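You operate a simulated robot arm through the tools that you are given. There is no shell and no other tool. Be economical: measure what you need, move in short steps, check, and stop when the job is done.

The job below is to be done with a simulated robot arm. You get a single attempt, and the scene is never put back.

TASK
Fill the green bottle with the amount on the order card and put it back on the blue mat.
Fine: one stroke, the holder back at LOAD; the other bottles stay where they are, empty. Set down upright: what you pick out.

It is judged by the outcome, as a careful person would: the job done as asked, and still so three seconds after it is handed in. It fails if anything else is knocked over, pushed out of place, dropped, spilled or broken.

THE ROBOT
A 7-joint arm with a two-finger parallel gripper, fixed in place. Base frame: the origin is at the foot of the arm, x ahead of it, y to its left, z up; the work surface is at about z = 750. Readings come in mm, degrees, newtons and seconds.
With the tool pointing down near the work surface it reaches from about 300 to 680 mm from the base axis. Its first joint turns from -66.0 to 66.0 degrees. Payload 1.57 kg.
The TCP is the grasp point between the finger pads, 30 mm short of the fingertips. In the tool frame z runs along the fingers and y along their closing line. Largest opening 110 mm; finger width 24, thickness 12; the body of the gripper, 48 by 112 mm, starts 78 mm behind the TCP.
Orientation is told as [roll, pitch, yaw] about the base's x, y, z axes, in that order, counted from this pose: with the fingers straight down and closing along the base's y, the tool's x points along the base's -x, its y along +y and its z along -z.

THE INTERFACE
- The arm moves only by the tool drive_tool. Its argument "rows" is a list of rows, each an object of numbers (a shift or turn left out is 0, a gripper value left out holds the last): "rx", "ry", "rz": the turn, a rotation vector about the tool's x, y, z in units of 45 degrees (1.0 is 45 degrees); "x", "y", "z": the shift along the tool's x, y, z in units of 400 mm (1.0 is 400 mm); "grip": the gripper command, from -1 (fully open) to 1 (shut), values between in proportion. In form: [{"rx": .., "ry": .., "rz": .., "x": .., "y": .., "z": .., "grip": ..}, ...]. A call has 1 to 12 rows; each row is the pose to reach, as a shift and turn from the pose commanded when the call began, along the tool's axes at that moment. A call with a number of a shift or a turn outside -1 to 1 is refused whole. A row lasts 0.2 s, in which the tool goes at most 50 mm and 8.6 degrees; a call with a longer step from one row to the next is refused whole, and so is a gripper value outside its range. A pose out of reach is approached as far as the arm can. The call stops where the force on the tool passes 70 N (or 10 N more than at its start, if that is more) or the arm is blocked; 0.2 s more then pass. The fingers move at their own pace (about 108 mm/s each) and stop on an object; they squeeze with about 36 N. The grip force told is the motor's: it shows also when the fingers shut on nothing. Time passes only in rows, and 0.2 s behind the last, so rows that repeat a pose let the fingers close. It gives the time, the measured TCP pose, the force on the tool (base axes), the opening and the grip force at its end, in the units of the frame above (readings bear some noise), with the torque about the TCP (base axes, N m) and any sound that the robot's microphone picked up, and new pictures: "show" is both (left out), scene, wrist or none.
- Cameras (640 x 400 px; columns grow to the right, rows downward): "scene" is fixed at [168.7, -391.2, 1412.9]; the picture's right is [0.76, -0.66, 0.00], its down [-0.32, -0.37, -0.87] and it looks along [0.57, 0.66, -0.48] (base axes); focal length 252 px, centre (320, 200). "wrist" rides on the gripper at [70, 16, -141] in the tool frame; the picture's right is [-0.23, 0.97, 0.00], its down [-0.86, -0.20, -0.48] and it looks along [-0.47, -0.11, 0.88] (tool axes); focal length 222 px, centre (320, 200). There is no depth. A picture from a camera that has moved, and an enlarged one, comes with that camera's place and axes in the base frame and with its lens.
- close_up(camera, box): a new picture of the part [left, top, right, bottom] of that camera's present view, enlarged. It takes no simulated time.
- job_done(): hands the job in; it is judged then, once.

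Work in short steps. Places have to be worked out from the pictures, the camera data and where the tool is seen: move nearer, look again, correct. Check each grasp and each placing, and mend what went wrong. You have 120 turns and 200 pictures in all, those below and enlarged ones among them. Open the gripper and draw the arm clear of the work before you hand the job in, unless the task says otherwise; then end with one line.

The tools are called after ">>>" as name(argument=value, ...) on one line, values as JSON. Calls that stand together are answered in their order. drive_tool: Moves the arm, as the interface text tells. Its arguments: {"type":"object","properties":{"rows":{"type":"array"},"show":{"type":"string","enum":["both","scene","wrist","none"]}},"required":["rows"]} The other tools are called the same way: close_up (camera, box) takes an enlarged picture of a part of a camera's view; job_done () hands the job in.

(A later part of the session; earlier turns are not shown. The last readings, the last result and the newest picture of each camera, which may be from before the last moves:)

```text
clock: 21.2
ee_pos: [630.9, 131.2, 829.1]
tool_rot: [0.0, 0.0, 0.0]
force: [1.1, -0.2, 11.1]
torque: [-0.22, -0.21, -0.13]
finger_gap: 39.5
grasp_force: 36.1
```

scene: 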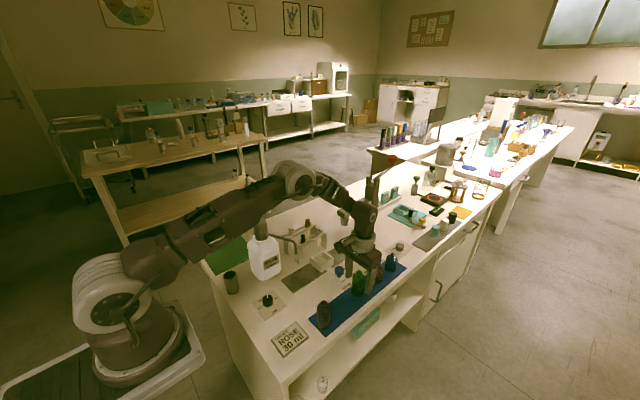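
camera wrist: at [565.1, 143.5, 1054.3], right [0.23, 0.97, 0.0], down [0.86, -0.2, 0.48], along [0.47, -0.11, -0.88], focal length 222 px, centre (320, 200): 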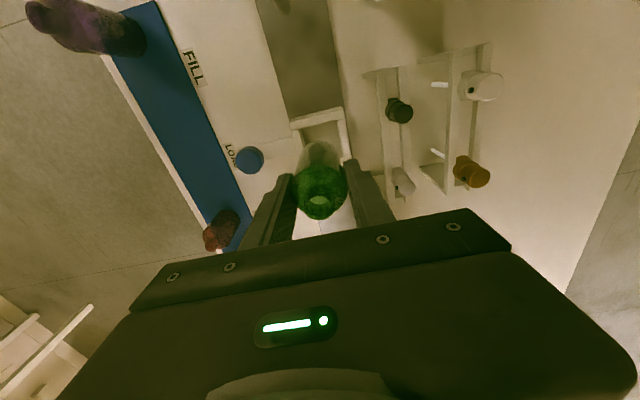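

Floor contact: +11 N at z≈829. Releasing to about 62 mm.

>>> drive_tool(rows=[{"z": -0.003, "grip": 0.1}, {"z": -0.003, "grip": -0.13}, {"z": -0.003, "grip": -0.13}], show="none")

>>> close_up(camera="scene", box=[290, 215, 370, 275])

>>> close_up(camera="wrist", box=[240, 90, 400, 220])

```text
clock: 22.0
ee_pos: [629.9, 131.2, 830.4]
tool_rot: [0.1, 0.1, 0.0]
force: [0.0, -0.3, -0.8]
torque: [0.01, -0.01, -0.01]
finger_gap: 62.1
grasp_force: 0.1
```

```text
6.67 times, centred on (330, 245) of scene
camera zoom: at [168.7, -391.2, 1412.9], right [0.76, -0.66, 0.0], down [-0.32, -0.37, -0.87], along [0.57, 0.66, -0.48], focal length 1680 px, centre (253, -100)
```

zoom: 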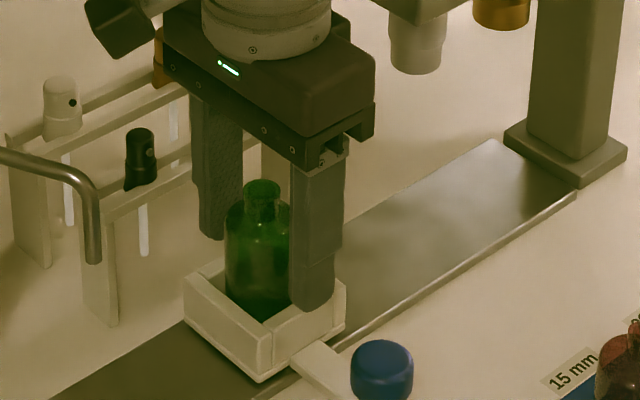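

```text
3.08 times, centred on (320, 155) of wrist
camera zoom: at [562.2, 147.8, 971.5], right [0.23, 0.97, 0.0], down [0.86, -0.2, 0.48], along [0.47, -0.11, -0.88], focal length 684 px, centre (320, 338)
```

zoom: 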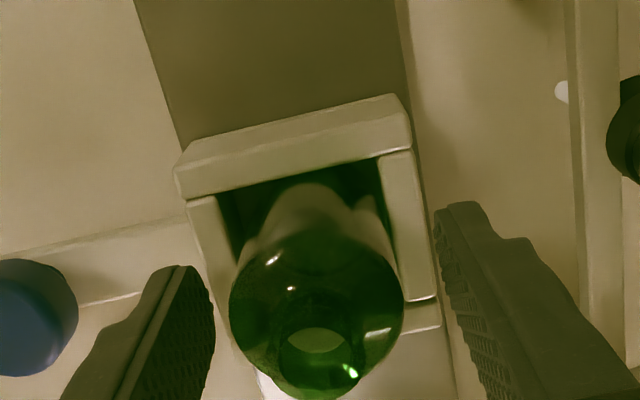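

The bottle stands upright in the holder. Next I'll rise clear, then move over the blue knob at about (630,39.5).

>>> drive_tool(rows=[{"z": -0.1}, {"z": -0.2}, {"z": -0.22, "y": -0.08}, {"z": -0.22, "y": -0.16}, {"z": -0.22, "y": -0.228}, {"z": -0.22, "y": -0.228}], show="wrist")

>>> close_up(camera="wrist", box=[240, 80, 480, 220])

>>> close_up(camera="scene", box=[270, 200, 398, 300])

```text
clock: 23.4
ee_pos: [631.6, 40.5, 920.0]
tool_rot: [0.0, 0.1, 0.1]
force: [0.4, 1.1, 0.6]
torque: [-0.01, 0.02, 0.02]
finger_gap: 62.1
grasp_force: 0.1
camera wrist: at [562.7, 56.9, 1061.3], right [0.23, 0.97, 0.0], down [0.86, -0.2, 0.48], along [0.47, -0.11, -0.88], focal length 222 px, centre (320, 200)
```

wrist: 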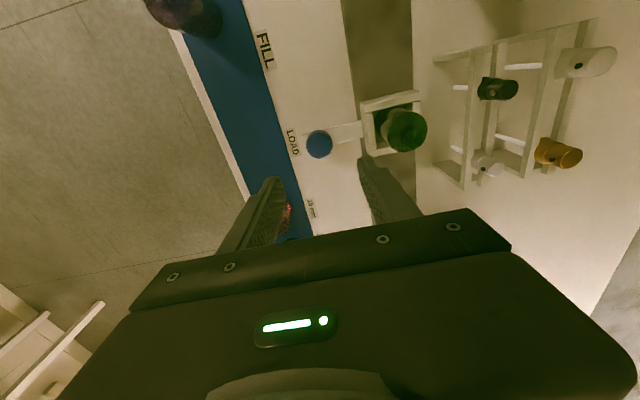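

```text
2.67 times, centred on (360, 150) of wrist
camera zoom: at [562.7, 56.9, 1061.3], right [0.23, 0.97, 0.0], down [0.86, -0.2, 0.48], along [0.47, -0.11, -0.88], focal length 592 px, centre (213, 333)
```

zoom: 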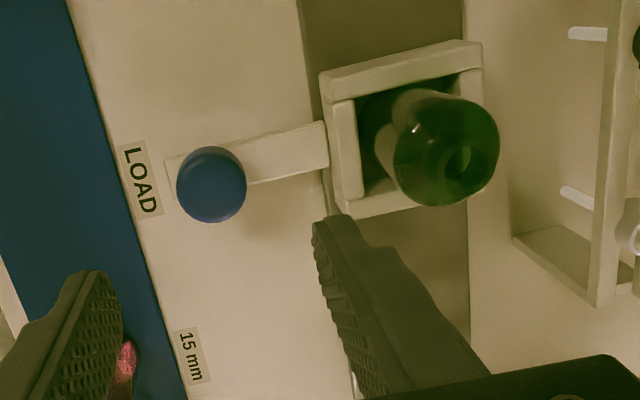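

```text
4.00 times, centred on (334, 250) of scene
camera zoom: at [168.7, -391.2, 1412.9], right [0.76, -0.66, 0.0], down [-0.32, -0.37, -0.87], along [0.57, 0.66, -0.48], focal length 1008 px, centre (264, 0)
```

zoom: 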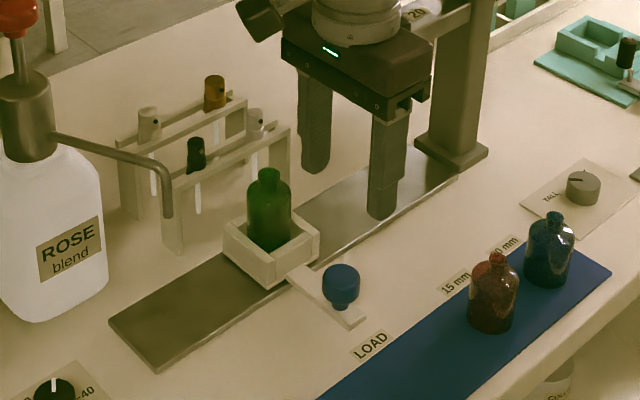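

The knob is centred at about (629,41), right under the tool. Descending to z≈803 to grip it.

>>> drive_tool(rows=[{"z": 0.1, "x": 0.005}, {"z": 0.2, "x": 0.005}, {"z": 0.26, "x": 0.005}, {"z": 0.29, "x": 0.005}, {"z": 0.29, "x": 0.005}], show="wrist")

>>> close_up(camera="scene", box=[310, 225, 390, 285])

```text
clock: 24.6
ee_pos: [630.2, 38.5, 801.7]
tool_rot: [0.1, 0.0, 0.1]
force: [0.2, -1.1, 1.2]
torque: [0.03, 0.01, -0.01]
finger_gap: 62.5
grasp_force: 0.0
camera wrist: at [560.6, 54.8, 943.4], right [0.23, 0.97, 0.0], down [0.86, -0.2, 0.48], along [0.47, -0.11, -0.88], focal length 222 px, centre (320, 200)
```

wrist: 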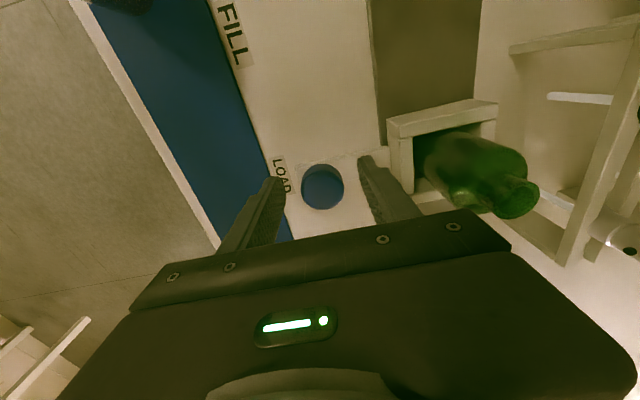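

```text
6.67 times, centred on (350, 255) of scene
camera zoom: at [168.7, -391.2, 1412.9], right [0.76, -0.66, 0.0], down [-0.32, -0.37, -0.87], along [0.57, 0.66, -0.48], focal length 1680 px, centre (120, -167)
```

zoom: 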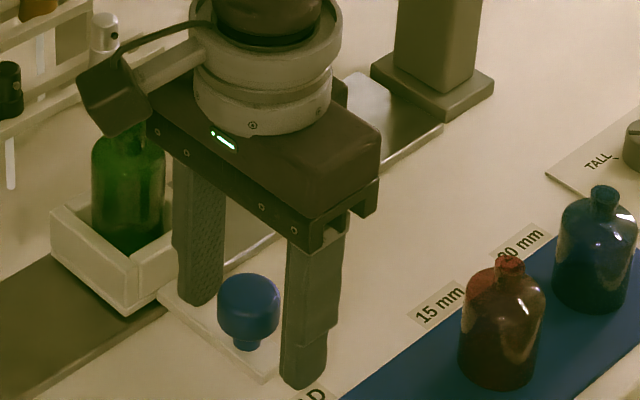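

The fingers straddle the knob head well. Gripping.

>>> drive_tool(rows=[{"grip": 0.2}, {"grip": 0.6}, {"grip": 0.7}, {"grip": 0.7}], show="none")

```text
clock: 25.6
ee_pos: [629.3, 39.7, 801.6]
tool_rot: [0.1, 0.0, 0.0]
force: [0.6, 15.7, -3.0]
torque: [0.27, -0.09, -0.02]
finger_gap: 30.8
grasp_force: 39.6
```

Gripped at 30.8 mm. Sliding gently toward FILL, the first 50 mm.

>>> drive_tool(rows=[{"y": 0.003, "x": 0.008}, {"y": 0.003, "x": 0.02}, {"y": 0.003, "x": 0.035}, {"y": 0.003, "x": 0.05}, {"y": 0.003, "x": 0.065}, {"y": 0.003, "x": 0.08}, {"y": 0.003, "x": 0.095}, {"y": 0.003, "x": 0.11}, {"y": 0.003, "x": 0.12}, {"y": 0.003, "x": 0.125}, {"y": 0.003, "x": 0.125}], show="scene")

>>> close_up(camera="scene", box=[250, 200, 378, 300])

```text
clock: 28.0
ee_pos: [579.8, 39.4, 802.4]
tool_rot: [0.0, 0.1, 0.0]
force: [1.2, 2.3, -7.6]
torque: [0.03, -0.84, 0.01]
finger_gap: 31.1
grasp_force: 40.0
```

scene: 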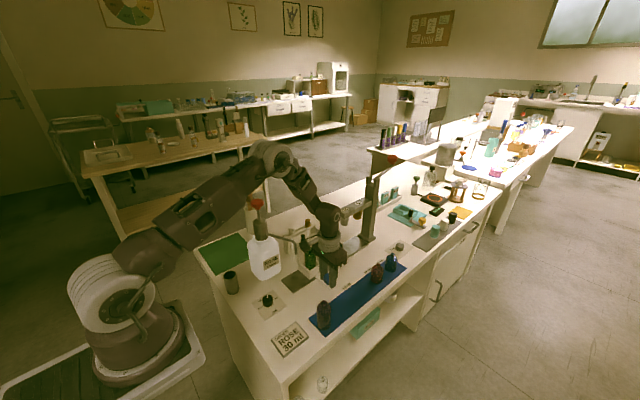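

```text
4.00 times, centred on (314, 250) of scene
camera zoom: at [168.8, -391.1, 1412.9], right [0.76, -0.66, 0.0], down [-0.32, -0.37, -0.87], along [0.57, 0.66, -0.48], focal length 1008 px, centre (344, 0)
```

zoom: 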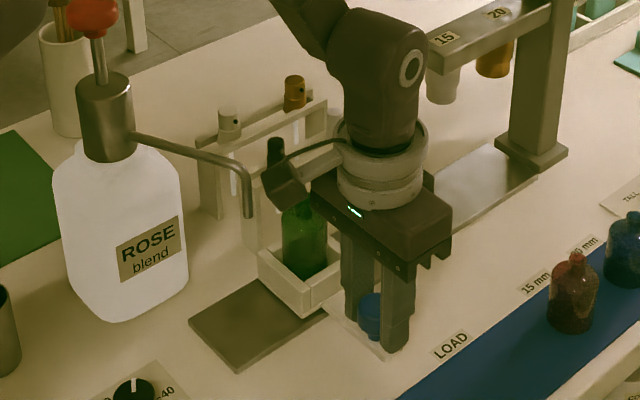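

The holder slides smoothly. I'll look from the wrist to find where the spout tip is relative to the bottle mouth.

>>> close_up(camera="wrist", box=[300, 0, 640, 220])

```text
1.82 times, centred on (470, 110) of wrist
camera zoom: at [510.0, 56.6, 943.6], right [0.23, 0.97, 0.0], down [0.86, -0.2, 0.48], along [0.47, -0.11, -0.88], focal length 404 px, centre (47, 364)
```

zoom: 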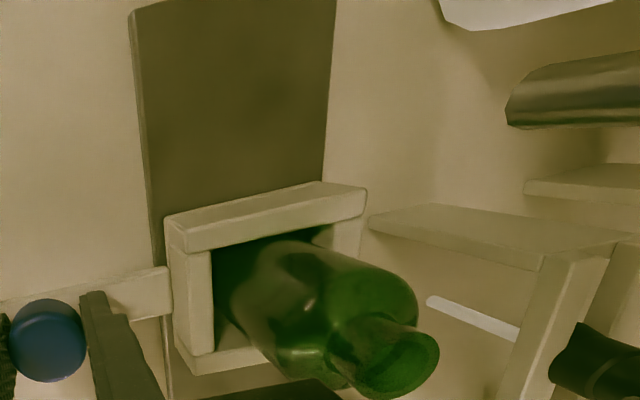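

The spout tip comes out near (520,133,~867) and the bottle top near z≈856, so it should pass just under. Sliding another 35 mm, slowly.

>>> drive_tool(rows=[{"x": 0.01}, {"x": 0.022}, {"x": 0.035}, {"x": 0.05}, {"x": 0.065}, {"x": 0.078}, {"x": 0.0875}, {"x": 0.0875}], show="none")

>>> close_up(camera="scene", box=[262, 210, 342, 285])

>>> close_up(camera="wrist", box=[300, 0, 640, 220])

```text
clock: 29.8
ee_pos: [544.0, 40.3, 802.5]
tool_rot: [0.0, 0.1, 0.0]
force: [0.4, -5.9, -18.3]
torque: [-0.12, -0.81, 0.0]
finger_gap: 30.8
grasp_force: 39.7
```

```text
5.33 times, centred on (302, 248) of scene
camera zoom: at [169.0, -391.3, 1412.9], right [0.76, -0.66, 0.0], down [-0.32, -0.37, -0.87], along [0.57, 0.66, -0.48], focal length 1344 px, centre (416, -53)
```

zoom: 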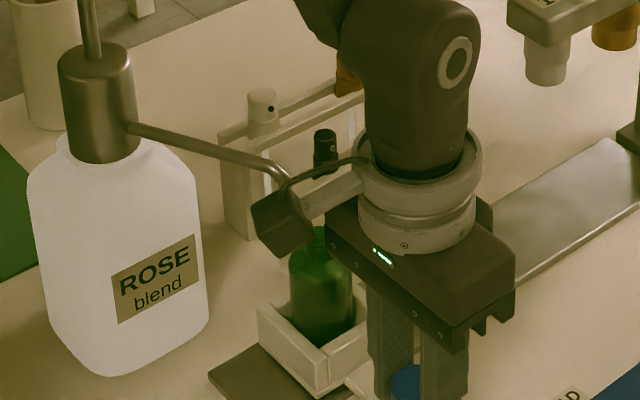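

```text
1.82 times, centred on (470, 110) of wrist
camera zoom: at [475.6, 56.7, 943.6], right [0.23, 0.97, 0.0], down [0.86, -0.2, 0.48], along [0.47, -0.11, -0.88], focal length 404 px, centre (47, 364)
```

zoom: 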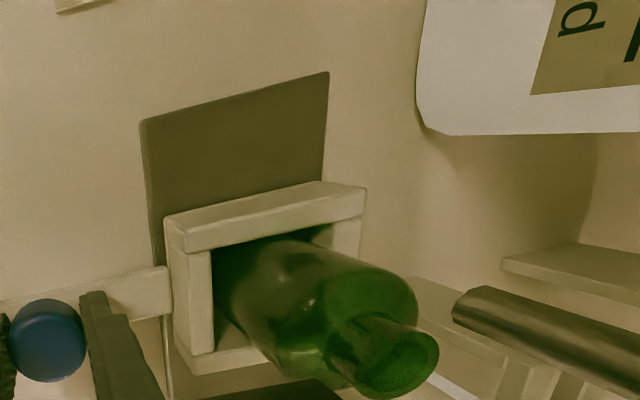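

The spout tip triangulates to (520.8,129.4,867), clear above the bottle top. Sliding the last ~24 mm to FILL.

>>> drive_tool(rows=[{"x": 0.01}, {"x": 0.022}, {"x": 0.034}, {"x": 0.046}, {"x": 0.055}, {"x": 0.06}, {"x": 0.06}], show="none")

>>> close_up(camera="wrist", box=[300, 0, 640, 220])

>>> close_up(camera="scene", box=[252, 210, 332, 285])

```text
clock: 31.4
ee_pos: [521.9, 39.9, 802.8]
tool_rot: [0.0, 0.0, 0.1]
force: [-2.1, -8.5, 0.5]
torque: [-0.18, 0.61, 0.1]
finger_gap: 31.2
grasp_force: 39.4
```

```text
1.82 times, centred on (470, 110) of wrist
camera zoom: at [451.9, 56.5, 943.6], right [0.23, 0.97, 0.0], down [0.86, -0.2, 0.48], along [0.47, -0.11, -0.88], focal length 404 px, centre (47, 364)
```

zoom: 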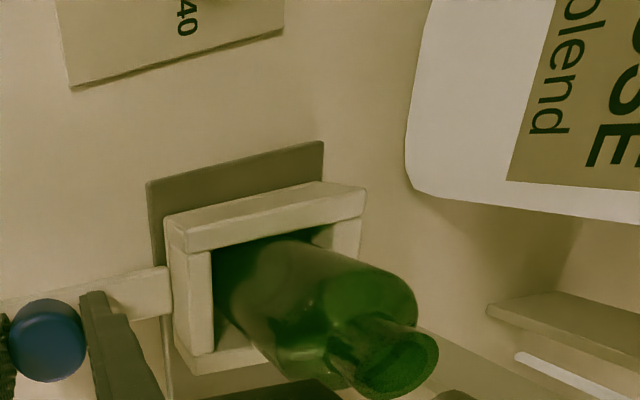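

```text
5.33 times, centred on (292, 248) of scene
camera zoom: at [168.7, -391.3, 1412.9], right [0.76, -0.66, 0.0], down [-0.32, -0.37, -0.87], along [0.57, 0.66, -0.48], focal length 1344 px, centre (469, -53)
```

zoom: 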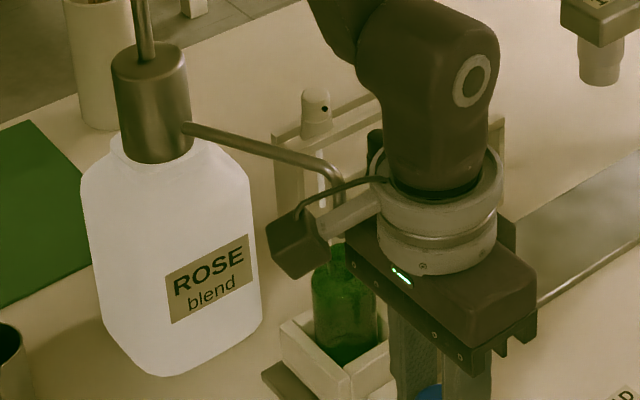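

At TCP x≈521 the holder should be at FILL. I'll release the knob and rise to check the mouth against the spout.

>>> drive_tool(rows=[{"grip": 0.1}, {"grip": -0.1}, {"grip": -0.1, "z": -0.1}, {"grip": -0.1, "z": -0.2, "y": -0.03}, {"grip": -0.1, "z": -0.3, "y": -0.1}, {"grip": -0.1, "z": -0.4, "y": -0.15}, {"grip": -0.1, "z": -0.4, "y": -0.15}], show="wrist")

>>> close_up(camera="scene", box=[262, 210, 342, 285])

>>> close_up(camera="wrist", box=[300, 60, 500, 190])

```text
clock: 33.0
ee_pos: [519.9, -18.2, 963.9]
tool_rot: [0.1, 0.0, 0.0]
force: [0.8, -0.4, -1.1]
torque: [-0.02, 0.01, -0.01]
finger_gap: 60.6
grasp_force: 0.0
camera wrist: at [451.0, -2.5, 1105.7], right [0.23, 0.97, 0.0], down [0.86, -0.2, 0.48], along [0.47, -0.11, -0.88], focal length 222 px, centre (320, 200)
```

wrist: 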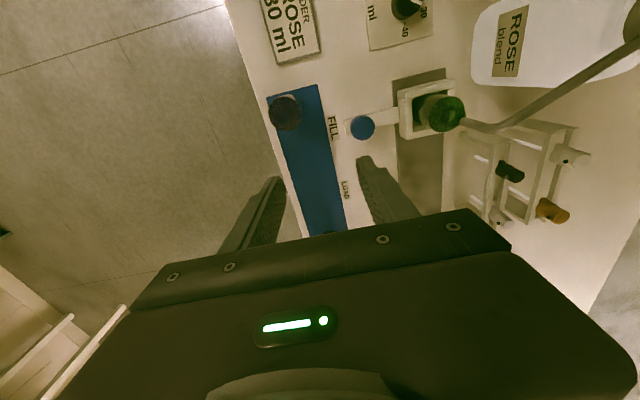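

```text
5.33 times, centred on (302, 248) of scene
camera zoom: at [168.7, -391.2, 1412.9], right [0.76, -0.66, 0.0], down [-0.32, -0.37, -0.87], along [0.57, 0.66, -0.48], focal length 1344 px, centre (416, -53)
```

zoom: 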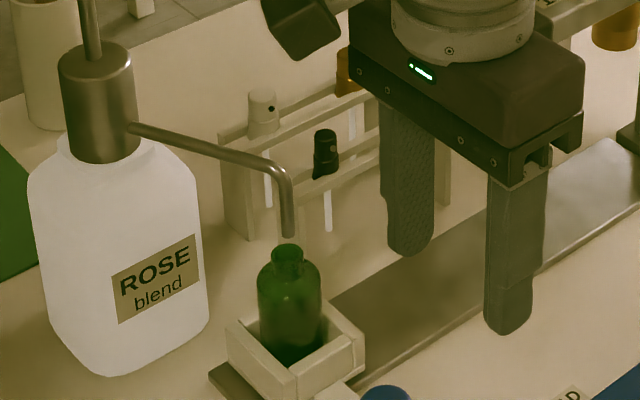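

```text
3.08 times, centred on (400, 125) of wrist
camera zoom: at [451.0, -2.5, 1105.7], right [0.23, 0.97, 0.0], down [0.86, -0.2, 0.48], along [0.47, -0.11, -0.88], focal length 684 px, centre (74, 431)
```

zoom: 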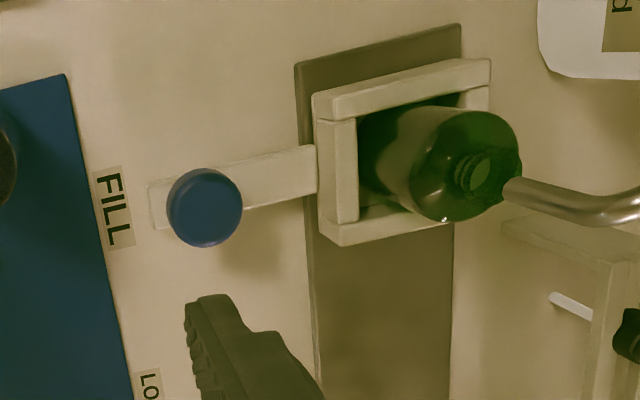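

I'll zoom in further on the spout and mouth to check alignment.

>>> close_up(camera="scene", box=[280, 228, 312, 258])

>>> close_up(camera="wrist", box=[415, 85, 485, 145])

```text
13.33 times, centred on (296, 243) of scene
camera zoom: at [168.7, -391.2, 1412.9], right [0.76, -0.66, 0.0], down [-0.32, -0.37, -0.87], along [0.57, 0.66, -0.48], focal length 3361 px, centre (640, -373)
```

zoom: 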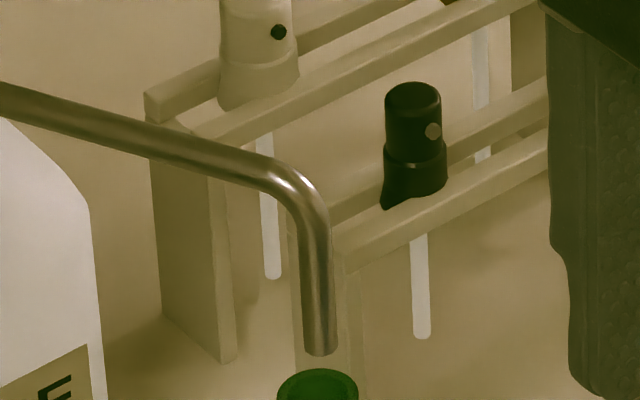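

```text
6.67 times, centred on (450, 115) of wrist
camera zoom: at [451.0, -2.5, 1105.7], right [0.23, 0.97, 0.0], down [0.86, -0.2, 0.48], along [0.47, -0.11, -0.88], focal length 1481 px, centre (-547, 767)
```

zoom: 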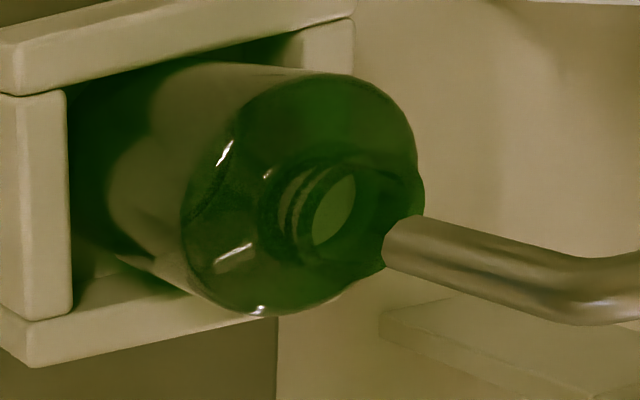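

The spout appears over the mouth to within a couple of mm, about 16 mm above it. Next I'll close the gripper, go up and locate the red pump head precisely.

>>> drive_tool(rows=[{"z": -0.11, "grip": 0.5}, {"z": -0.22, "grip": 1}, {"z": -0.33, "grip": 1}, {"z": -0.44, "x": 0.04, "y": 0.03, "grip": 1}, {"z": -0.47, "x": 0.09, "y": 0.12, "grip": 1}, {"z": -0.47, "x": 0.14, "y": 0.22, "grip": 1}, {"z": -0.47, "x": 0.1875, "y": 0.32, "grip": 1}, {"z": -0.47, "x": 0.1875, "y": 0.345, "grip": 1}, {"z": -0.47, "x": 0.1875, "y": 0.345, "grip": 1}])

>>> close_up(camera="wrist", box=[340, 80, 500, 210])

>>> close_up(camera="scene", box=[220, 170, 316, 260])

```text
clock: 35.0
ee_pos: [444.7, 119.7, 1151.0]
tool_rot: [-0.1, 0.0, 0.1]
force: [0.2, 0.0, -0.3]
torque: [0.02, -0.02, 0.0]
finger_gap: 0.2
grasp_force: 21.5
camera wrist: at [375.8, 135.5, 1292.5], right [0.23, 0.97, 0.0], down [0.86, -0.2, 0.48], along [0.47, -0.11, -0.88], focal length 222 px, centre (320, 200)
```

scene: 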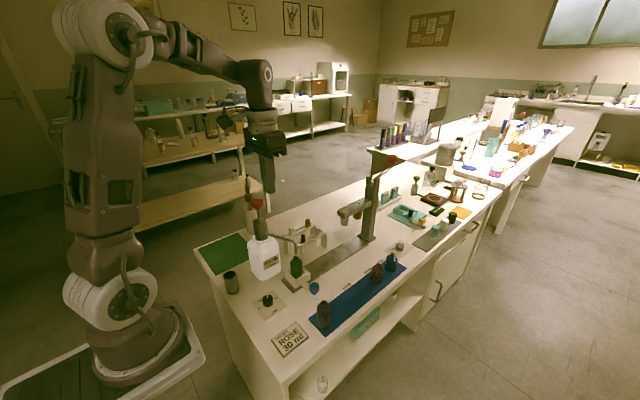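
wrist: 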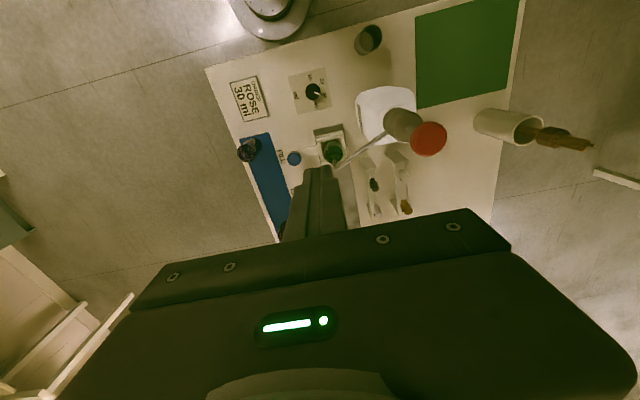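

```text
3.08 times, centred on (420, 145) of wrist
camera zoom: at [375.8, 135.5, 1292.5], right [0.23, 0.97, 0.0], down [0.86, -0.2, 0.48], along [0.47, -0.11, -0.88], focal length 684 px, centre (12, 369)
```

zoom: 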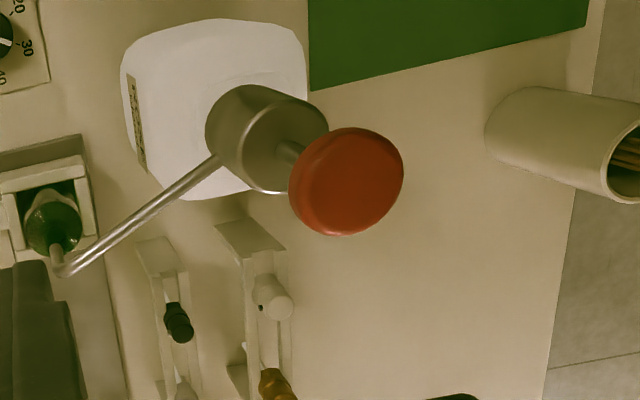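

```text
4.44 times, centred on (268, 215) of scene
camera zoom: at [168.7, -391.2, 1412.9], right [0.76, -0.66, 0.0], down [-0.32, -0.37, -0.87], along [0.57, 0.66, -0.48], focal length 1120 px, centre (551, 133)
```

zoom: 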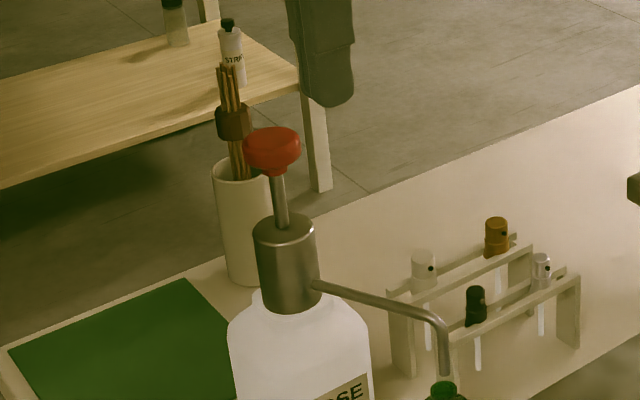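

The head top triangulates to about (458.5,236.5,1046). I'll move over it with the fingertips ~25 mm above and verify.

>>> drive_tool(rows=[{"y": 0.1, "x": -0.01}, {"y": 0.2, "x": -0.02}, {"y": 0.291, "x": -0.034}, {"y": 0.291, "x": -0.034, "z": 0.07}, {"y": 0.291, "x": -0.034, "z": 0.125}, {"y": 0.291, "x": -0.034, "z": 0.125}], show="wrist")

>>> close_up(camera="scene", box=[220, 170, 300, 230])

>>> close_up(camera="wrist", box=[260, 110, 390, 210])

```text
clock: 36.4
ee_pos: [459.5, 235.9, 1100.4]
tool_rot: [-0.1, 0.0, 0.1]
force: [-0.1, 0.0, -0.5]
torque: [-0.01, 0.01, 0.01]
finger_gap: 0.1
grasp_force: 21.9
camera wrist: at [389.9, 253.5, 1241.8], right [0.23, 0.97, 0.0], down [0.86, -0.2, 0.48], along [0.47, -0.11, -0.88], focal length 222 px, centre (320, 200)
```

wrist: 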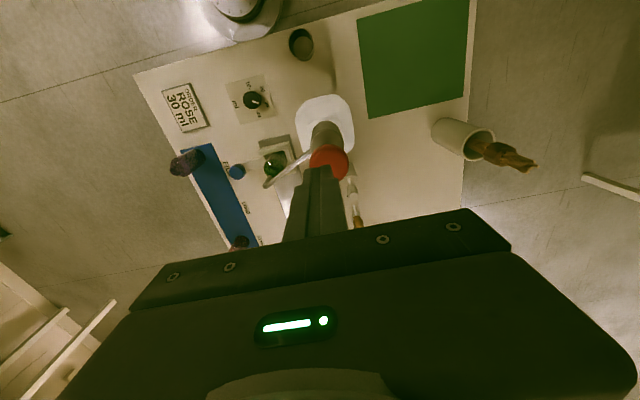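

```text
6.67 times, centred on (260, 200) of scene
camera zoom: at [168.7, -391.2, 1412.9], right [0.76, -0.66, 0.0], down [-0.32, -0.37, -0.87], along [0.57, 0.66, -0.48], focal length 1680 px, centre (720, 200)
```

zoom: 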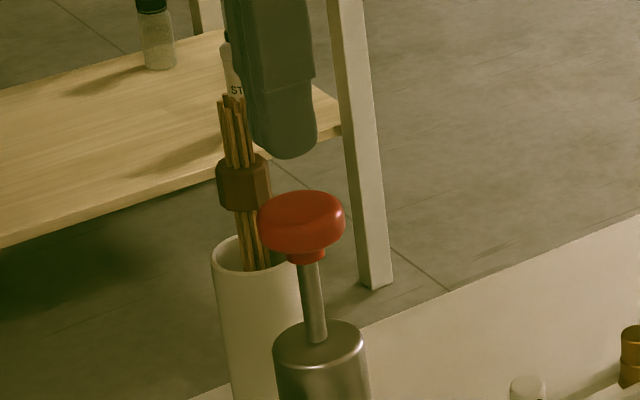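

```text
4.00 times, centred on (325, 160) of wrist
camera zoom: at [389.9, 253.5, 1241.8], right [0.23, 0.97, 0.0], down [0.86, -0.2, 0.48], along [0.47, -0.11, -0.88], focal length 888 px, centre (300, 360)
```

zoom: 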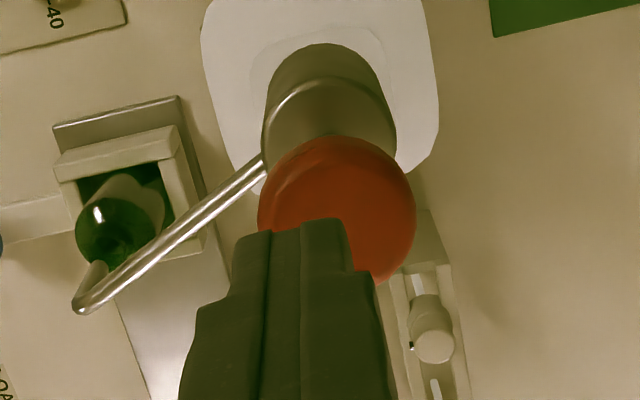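

The tip is over the head, perhaps 4 mm short in y. I'll shift by that and descend gently to touch.

>>> drive_tool(rows=[{"y": 0.01, "z": 0.02}, {"y": 0.01, "z": 0.035}, {"y": 0.01, "z": 0.045}, {"y": 0.01, "z": 0.045}], show="none")

>>> close_up(camera="scene", box=[230, 180, 294, 228])

>>> close_up(camera="wrist", box=[260, 110, 390, 210])

```text
clock: 37.4
ee_pos: [458.2, 238.9, 1082.8]
tool_rot: [0.0, 0.0, -0.1]
force: [0.5, 0.2, 0.0]
torque: [-0.04, -0.03, -0.03]
finger_gap: 0.4
grasp_force: 21.6
```

```text
8.33 times, centred on (262, 204) of scene
camera zoom: at [168.7, -391.2, 1412.9], right [0.76, -0.66, 0.0], down [-0.32, -0.37, -0.87], along [0.57, 0.66, -0.48], focal length 2100 px, centre (803, 167)
```

zoom: 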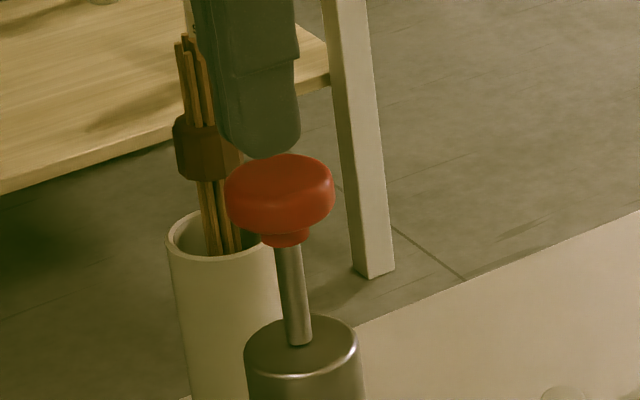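

```text
4.00 times, centred on (325, 160) of wrist
camera zoom: at [389.4, 256.0, 1224.0], right [0.23, 0.97, 0.0], down [0.86, -0.2, 0.48], along [0.47, -0.11, -0.88], focal length 888 px, centre (300, 360)
```

zoom: 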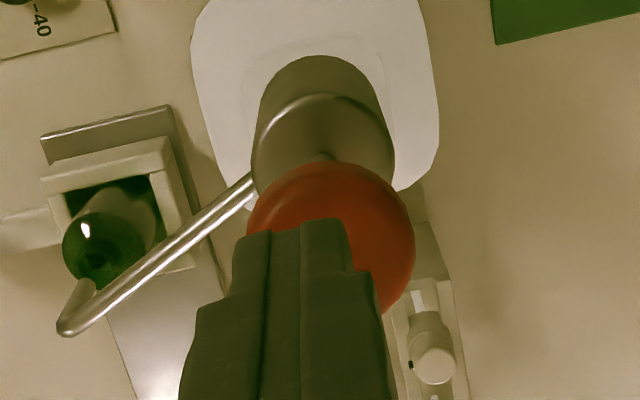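

The wrist view puts the head centre ~5 mm further in +y. I'll shift and lower until contact.

>>> drive_tool(rows=[{"y": 0.0125}, {"y": 0.0125, "z": 0.01}, {"y": 0.0125, "z": 0.02}, {"y": 0.0125, "z": 0.028}, {"y": 0.0125, "z": 0.028}], show="none")

>>> close_up(camera="scene", box=[230, 180, 294, 228])

>>> close_up(camera="wrist", box=[260, 110, 390, 210])

```text
clock: 38.6
ee_pos: [458.8, 244.9, 1070.8]
tool_rot: [0.0, 0.1, 0.1]
force: [-0.4, 0.5, -0.3]
torque: [-0.01, 0.02, -0.01]
finger_gap: 0.2
grasp_force: 21.0
```

```text
8.33 times, centred on (262, 204) of scene
camera zoom: at [168.7, -391.2, 1412.9], right [0.76, -0.66, 0.0], down [-0.32, -0.37, -0.87], along [0.57, 0.66, -0.48], focal length 2100 px, centre (803, 167)
```

zoom: 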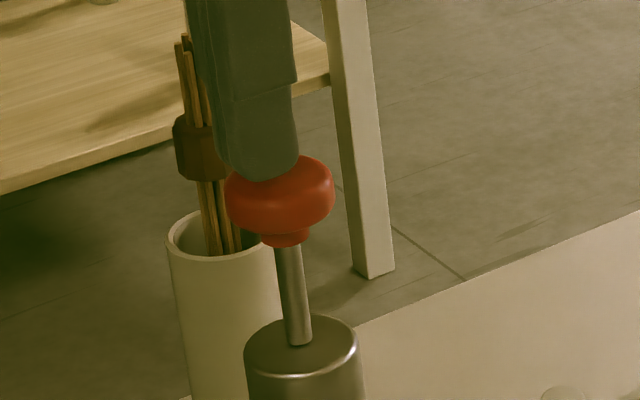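

```text
4.00 times, centred on (325, 160) of wrist
camera zoom: at [389.6, 260.7, 1212.6], right [0.23, 0.97, 0.0], down [0.86, -0.2, 0.48], along [0.47, -0.11, -0.88], focal length 888 px, centre (300, 360)
```

zoom: 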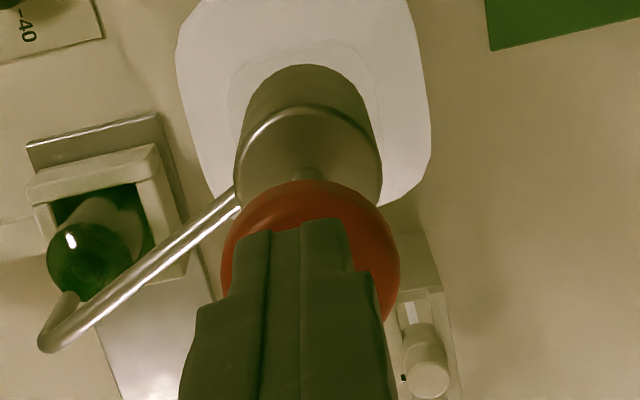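

Not in contact yet at tip z≈1041. The scene view shows the head slightly further toward +x, so I'll shift +6 mm in x and -1 mm in y, then continue down to touch.

>>> drive_tool(rows=[{"x": -0.015, "y": -0.003}, {"x": -0.015, "y": -0.003, "z": 0.006}, {"x": -0.015, "y": -0.003, "z": 0.012}, {"x": -0.015, "y": -0.003, "z": 0.012}], show="none")

>>> close_up(camera="scene", box=[230, 180, 294, 228])

>>> close_up(camera="wrist", box=[260, 110, 390, 210])

```text
clock: 39.6
ee_pos: [465.8, 243.5, 1065.4]
tool_rot: [0.0, 0.0, 0.0]
force: [0.5, -0.5, 2.0]
torque: [0.0, -0.01, 0.03]
finger_gap: 0.0
grasp_force: 21.0
```

```text
8.33 times, centred on (262, 204) of scene
camera zoom: at [168.7, -391.2, 1412.9], right [0.76, -0.66, 0.0], down [-0.32, -0.37, -0.87], along [0.57, 0.66, -0.48], focal length 2100 px, centre (803, 167)
```

zoom: 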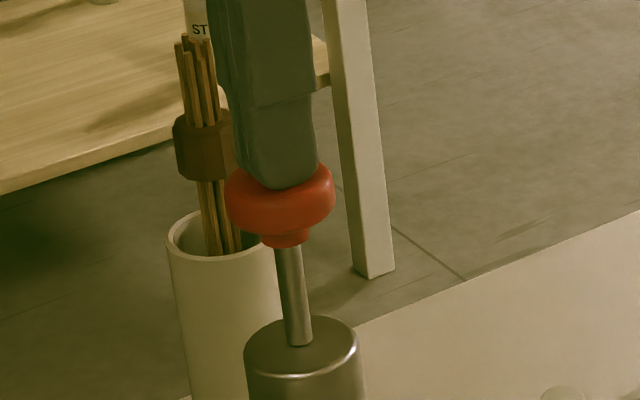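

```text
4.00 times, centred on (325, 160) of wrist
camera zoom: at [396.1, 259.4, 1207.3], right [0.23, 0.97, 0.0], down [0.86, -0.2, 0.48], along [0.47, -0.11, -0.88], focal length 888 px, centre (300, 360)
```

zoom: 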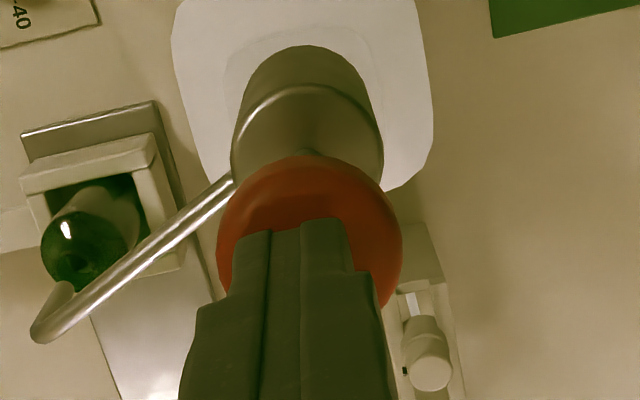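

Contact is beginning and it is centred. Now one press straight down, until it bottoms out.

>>> drive_tool(rows=[{"z": 0.01}, {"z": 0.02}, {"z": 0.03}, {"z": 0.04}, {"z": 0.05}, {"z": 0.06}, {"z": 0.07}, {"z": 0.08}, {"z": 0.09}, {"z": 0.1}], show="scene")

>>> close_up(camera="scene", box=[230, 180, 320, 260])

```text
clock: 41.7
ee_pos: [465.8, 243.9, 1035.1]
tool_rot: [0.4, -0.5, 0.2]
force: [-11.5, -6.1, 36.5]
torque: [-0.12, 0.36, 0.04]
finger_gap: 0.0
grasp_force: 20.8
stopped in row 10: the force on the tool passed its limit at 78 N (the readings are from after the stop); the commanded pose is now the measured one
```

scene: 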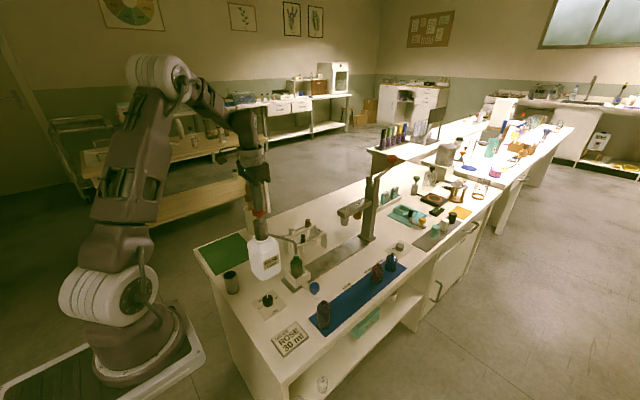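

```text
5.00 times, centred on (275, 220) of scene
camera zoom: at [167.8, -391.6, 1412.9], right [0.76, -0.66, 0.0], down [-0.32, -0.37, -0.88], along [0.57, 0.66, -0.48], focal length 1260 px, centre (545, 100)
```

zoom: 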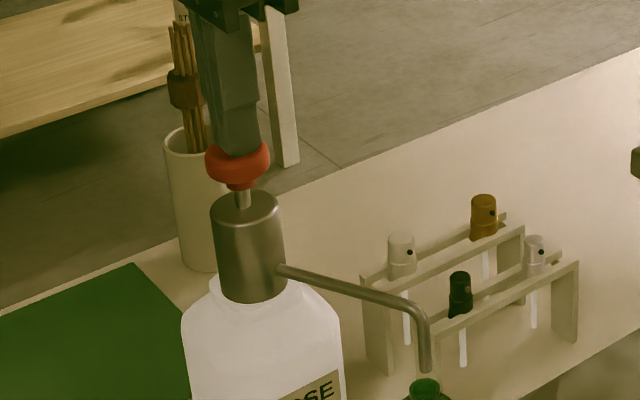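

It stopped after 30 mm of travel with a force spike, probably the bottom stop. I'll nudge 2 mm further, without releasing, to confirm.

>>> drive_tool(rows=[{"z": 0.002}, {"z": 0.005}, {"z": 0.005}], show="none")

>>> close_up(camera="scene", box=[280, 235, 312, 275])

```text
clock: 42.4
ee_pos: [466.5, 243.2, 1034.5]
tool_rot: [0.5, -0.7, 0.1]
force: [-11.5, -4.4, 33.5]
torque: [-0.08, 0.4, 0.0]
finger_gap: 0.0
grasp_force: 21.2
stopped in row 3: the force on the tool passed its limit at 72 N (the readings are from after the stop); the commanded pose is now the measured one
```

```text
10.00 times, centred on (296, 255) of scene
camera zoom: at [167.9, -391.6, 1412.9], right [0.76, -0.66, 0.0], down [-0.32, -0.37, -0.88], along [0.57, 0.66, -0.48], focal length 2521 px, centre (560, -350)
```

zoom: 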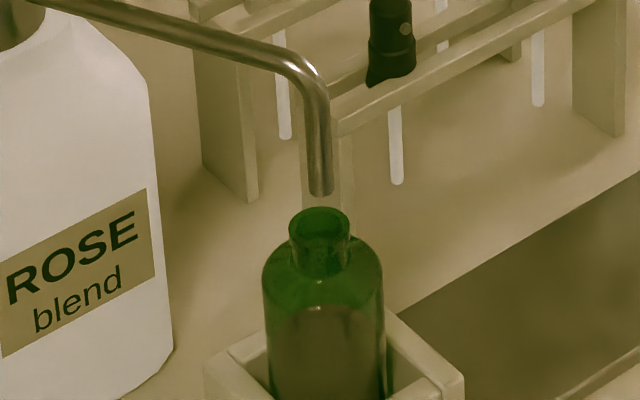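

It's firmly bottomed, and liquid shows in the bottle. Lifting straight off.

>>> drive_tool(rows=[{"z": -0.02}, {"z": -0.06}, {"z": -0.12}, {"z": -0.2}, {"z": -0.28}, {"z": -0.28}], show="none")

>>> close_up(camera="scene", box=[220, 180, 348, 280])

>>> close_up(camera="scene", box=[270, 230, 334, 310])

```text
clock: 43.8
ee_pos: [464.7, 243.1, 1144.0]
tool_rot: [0.4, -0.6, 0.1]
force: [1.3, 1.1, -0.5]
torque: [0.01, -0.01, 0.0]
finger_gap: 0.0
grasp_force: 21.1
```

```text
4.00 times, centred on (284, 230) of scene
camera zoom: at [168.7, -391.2, 1412.9], right [0.76, -0.66, 0.0], down [-0.32, -0.37, -0.87], along [0.57, 0.66, -0.48], focal length 1008 px, centre (464, 80)
```

zoom: 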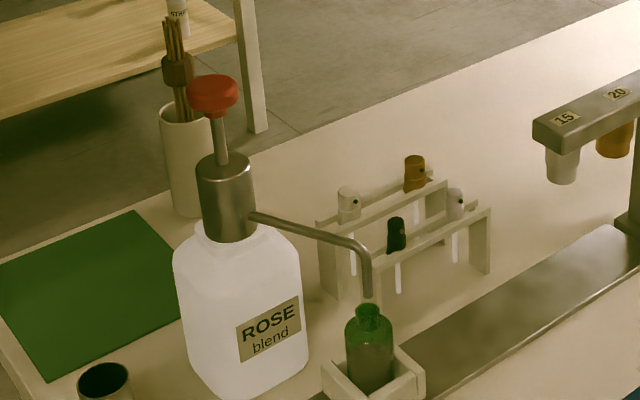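

```text
5.00 times, centred on (302, 270) of scene
camera zoom: at [168.7, -391.2, 1412.9], right [0.76, -0.66, 0.0], down [-0.32, -0.37, -0.87], along [0.57, 0.66, -0.48], focal length 1260 px, centre (410, -150)
```

zoom: 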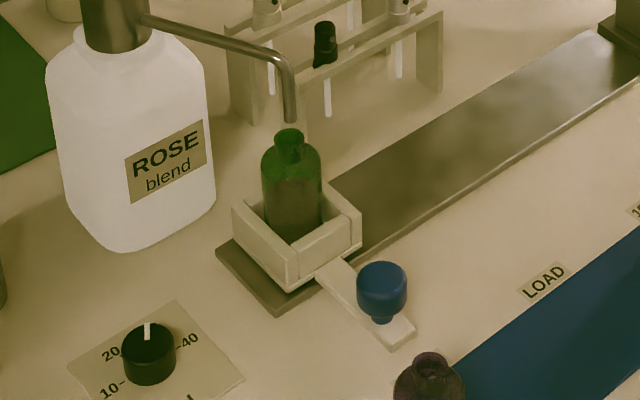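

The dose is in, the pump head has sprung back and nothing was disturbed. Next I'll go back over the blue knob (520,40) and correct the slight tilt.

>>> drive_tool(rows=[{"y": -0.1, "x": -0.01}, {"y": -0.21, "x": -0.04, "rx": 0.009, "ry": 0.0133}, {"y": -0.32, "x": -0.08, "rx": 0.009, "ry": 0.0133}, {"y": -0.42, "x": -0.11, "rx": 0.009, "ry": 0.0133}, {"y": -0.508, "x": -0.138, "rx": 0.009, "ry": 0.0133, "grip": -0.13}, {"y": -0.508, "x": -0.138, "z": 0.1, "rx": 0.009, "ry": 0.0133, "grip": -0.13}, {"y": -0.508, "x": -0.138, "z": 0.2, "rx": 0.009, "ry": 0.0133, "grip": -0.13}, {"y": -0.508, "x": -0.138, "z": 0.3, "rx": 0.009, "ry": 0.0133}, {"y": -0.508, "x": -0.138, "z": 0.4, "rx": 0.009, "ry": 0.0133}, {"y": -0.508, "x": -0.138, "z": 0.5, "rx": 0.009, "ry": 0.0133}, {"y": -0.508, "x": -0.138, "z": 0.56, "rx": 0.009, "ry": 0.0133}, {"y": -0.508, "x": -0.138, "z": 0.56, "rx": 0.009, "ry": 0.0133}], show="wrist")

>>> close_up(camera="wrist", box=[240, 80, 480, 220])

```text
clock: 46.4
ee_pos: [523.3, 41.5, 919.6]
tool_rot: [0.1, 0.0, 0.2]
force: [-0.8, 0.4, 0.2]
torque: [0.0, 0.01, -0.02]
finger_gap: 62.4
grasp_force: 0.1
camera wrist: at [453.6, 58.0, 1061.2], right [0.23, 0.97, 0.0], down [0.86, -0.2, 0.48], along [0.47, -0.11, -0.88], focal length 222 px, centre (320, 200)
```

wrist: 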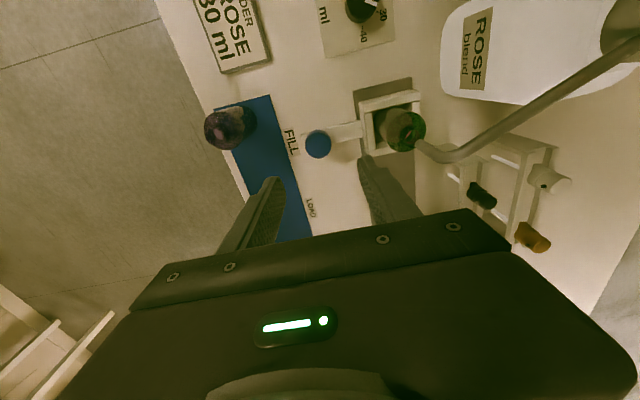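

```text
2.67 times, centred on (360, 150) of wrist
camera zoom: at [453.6, 58.0, 1061.2], right [0.23, 0.97, 0.0], down [0.86, -0.2, 0.48], along [0.47, -0.11, -0.88], focal length 592 px, centre (213, 333)
```

zoom: 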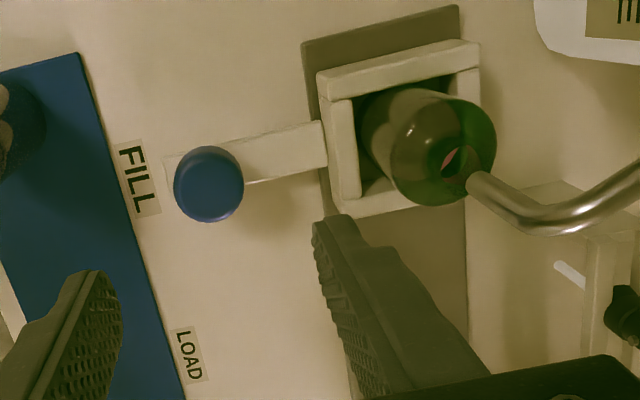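

Pink liquid is visible in the mouth. The knob is ~2 mm toward -x and -1 mm in y from the tool. Descending and gripping.

>>> drive_tool(rows=[{"z": 0.1, "x": 0.006, "y": -0.002}, {"z": 0.2, "x": 0.006, "y": -0.002}, {"z": 0.26, "x": 0.006, "y": -0.002}, {"z": 0.292, "x": 0.006, "y": -0.002}, {"z": 0.292, "x": 0.006, "y": -0.002}, {"z": 0.292, "x": 0.006, "y": -0.002, "grip": 0.2}, {"z": 0.292, "x": 0.006, "y": -0.002, "grip": 0.6}, {"z": 0.292, "x": 0.006, "y": -0.002, "grip": 0.7}, {"z": 0.292, "x": 0.006, "y": -0.002, "grip": 0.7}], show="none")

>>> close_up(camera="scene", box=[262, 220, 358, 300])

```text
clock: 48.4
ee_pos: [520.0, 40.1, 802.9]
tool_rot: [0.1, 0.0, 0.1]
force: [-0.2, 5.2, -7.4]
torque: [0.06, -0.24, -0.02]
finger_gap: 31.1
grasp_force: 40.8
```

```text
5.00 times, centred on (310, 260) of scene
camera zoom: at [168.8, -391.1, 1413.0], right [0.76, -0.66, 0.0], down [-0.32, -0.37, -0.87], along [0.57, 0.66, -0.48], focal length 1260 px, centre (370, -100)
```

zoom: 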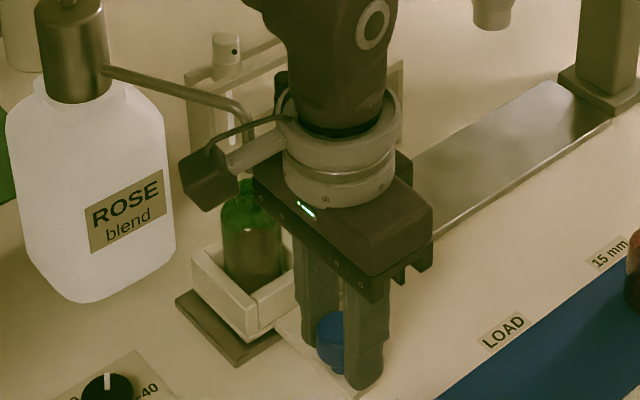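

Gripped. Sliding back smoothly toward LOAD (109 mm) in two calls.

>>> drive_tool(rows=[{"x": -0.006}, {"x": -0.016}, {"x": -0.028}, {"x": -0.04}, {"x": -0.053}, {"x": -0.066}, {"x": -0.079}, {"x": -0.092}, {"x": -0.105}, {"x": -0.117}, {"x": -0.128}, {"x": -0.135}], show="none")

>>> drive_tool(rows=[{"x": -0.006}, {"x": -0.016}, {"x": -0.028}, {"x": -0.041}, {"x": -0.054}, {"x": -0.067}, {"x": -0.08}, {"x": -0.093}, {"x": -0.106}, {"x": -0.118}, {"x": -0.129}, {"x": -0.137}], show="scene")

>>> close_up(camera="scene", box=[290, 210, 402, 290])

```text
clock: 51.0
ee_pos: [574.3, 40.2, 803.0]
tool_rot: [0.0, 0.0, 0.1]
force: [-0.9, 4.6, -13.4]
torque: [0.06, 0.6, -0.02]
finger_gap: 31.1
grasp_force: 40.1
```

```text
clock: 53.6
ee_pos: [631.5, 39.8, 804.0]
tool_rot: [0.0, 0.0, 0.1]
force: [-2.0, -7.3, -5.4]
torque: [-0.15, 0.61, -0.08]
finger_gap: 30.9
grasp_force: 40.7
```

scene: 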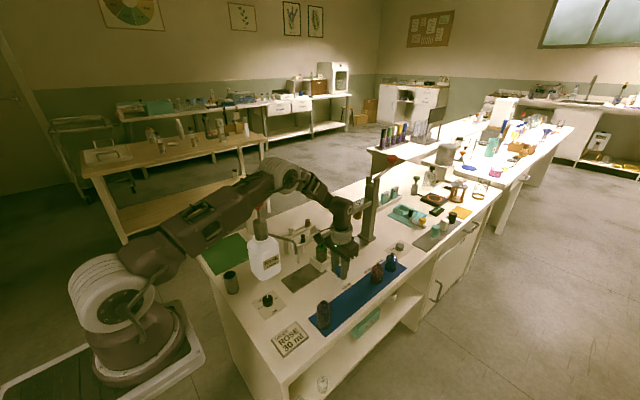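

```text
5.00 times, centred on (346, 250) of scene
camera zoom: at [168.8, -391.3, 1412.9], right [0.76, -0.66, 0.0], down [-0.32, -0.37, -0.87], along [0.57, 0.66, -0.48], focal length 1260 px, centre (190, -50)
```

zoom: 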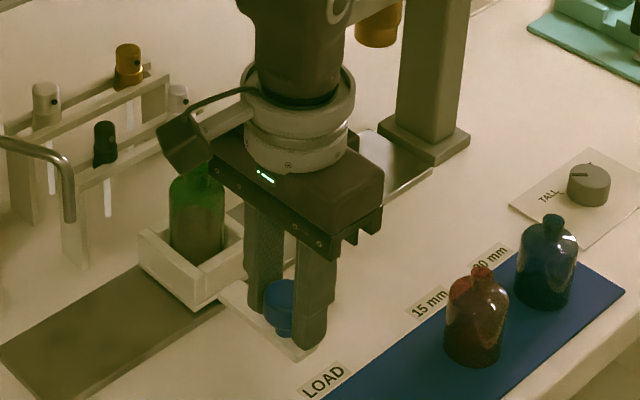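

Releasing the knob and rising to compare the holder's place with the initial picture.

>>> drive_tool(rows=[{"grip": 0.1}, {"grip": -0.13}, {"grip": -0.13, "z": -0.1}, {"grip": -0.13, "z": -0.2}, {"grip": -0.13, "z": -0.29}, {"grip": -0.13, "z": -0.29}], show="none")

>>> close_up(camera="scene", box=[310, 225, 406, 285])

>>> close_up(camera="wrist", box=[240, 80, 480, 220])

```text
clock: 55.0
ee_pos: [628.9, 40.2, 920.6]
tool_rot: [0.0, -0.1, 0.1]
force: [0.1, -0.8, 0.5]
torque: [-0.03, 0.03, -0.02]
finger_gap: 62.4
grasp_force: 0.1
```

```text
6.67 times, centred on (358, 255) of scene
camera zoom: at [168.7, -391.2, 1412.9], right [0.76, -0.66, 0.0], down [-0.32, -0.37, -0.87], along [0.57, 0.66, -0.48], focal length 1680 px, centre (67, -167)
```

zoom: 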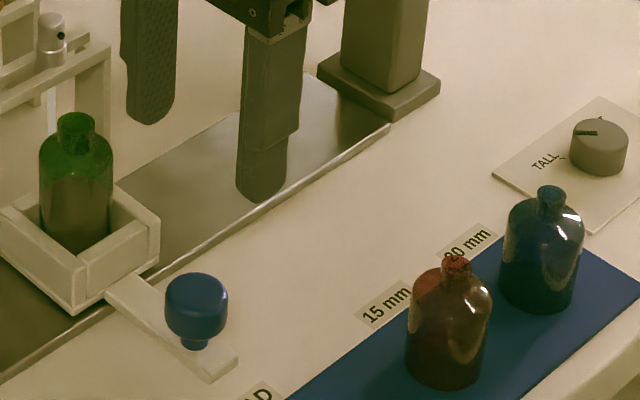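

```text
2.67 times, centred on (360, 150) of wrist
camera zoom: at [560.6, 56.2, 1062.0], right [0.23, 0.97, 0.0], down [0.86, -0.2, 0.48], along [0.47, -0.11, -0.88], focal length 592 px, centre (213, 333)
```

zoom: 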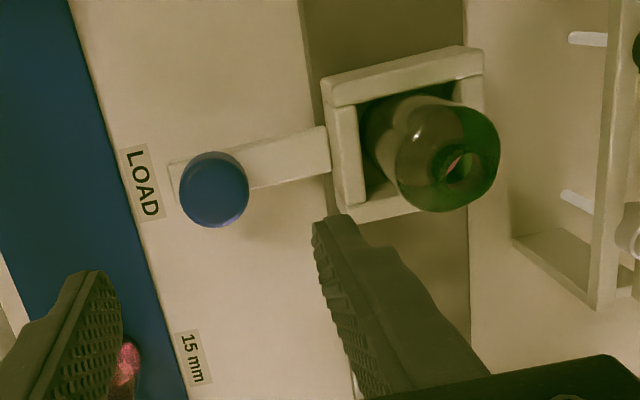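

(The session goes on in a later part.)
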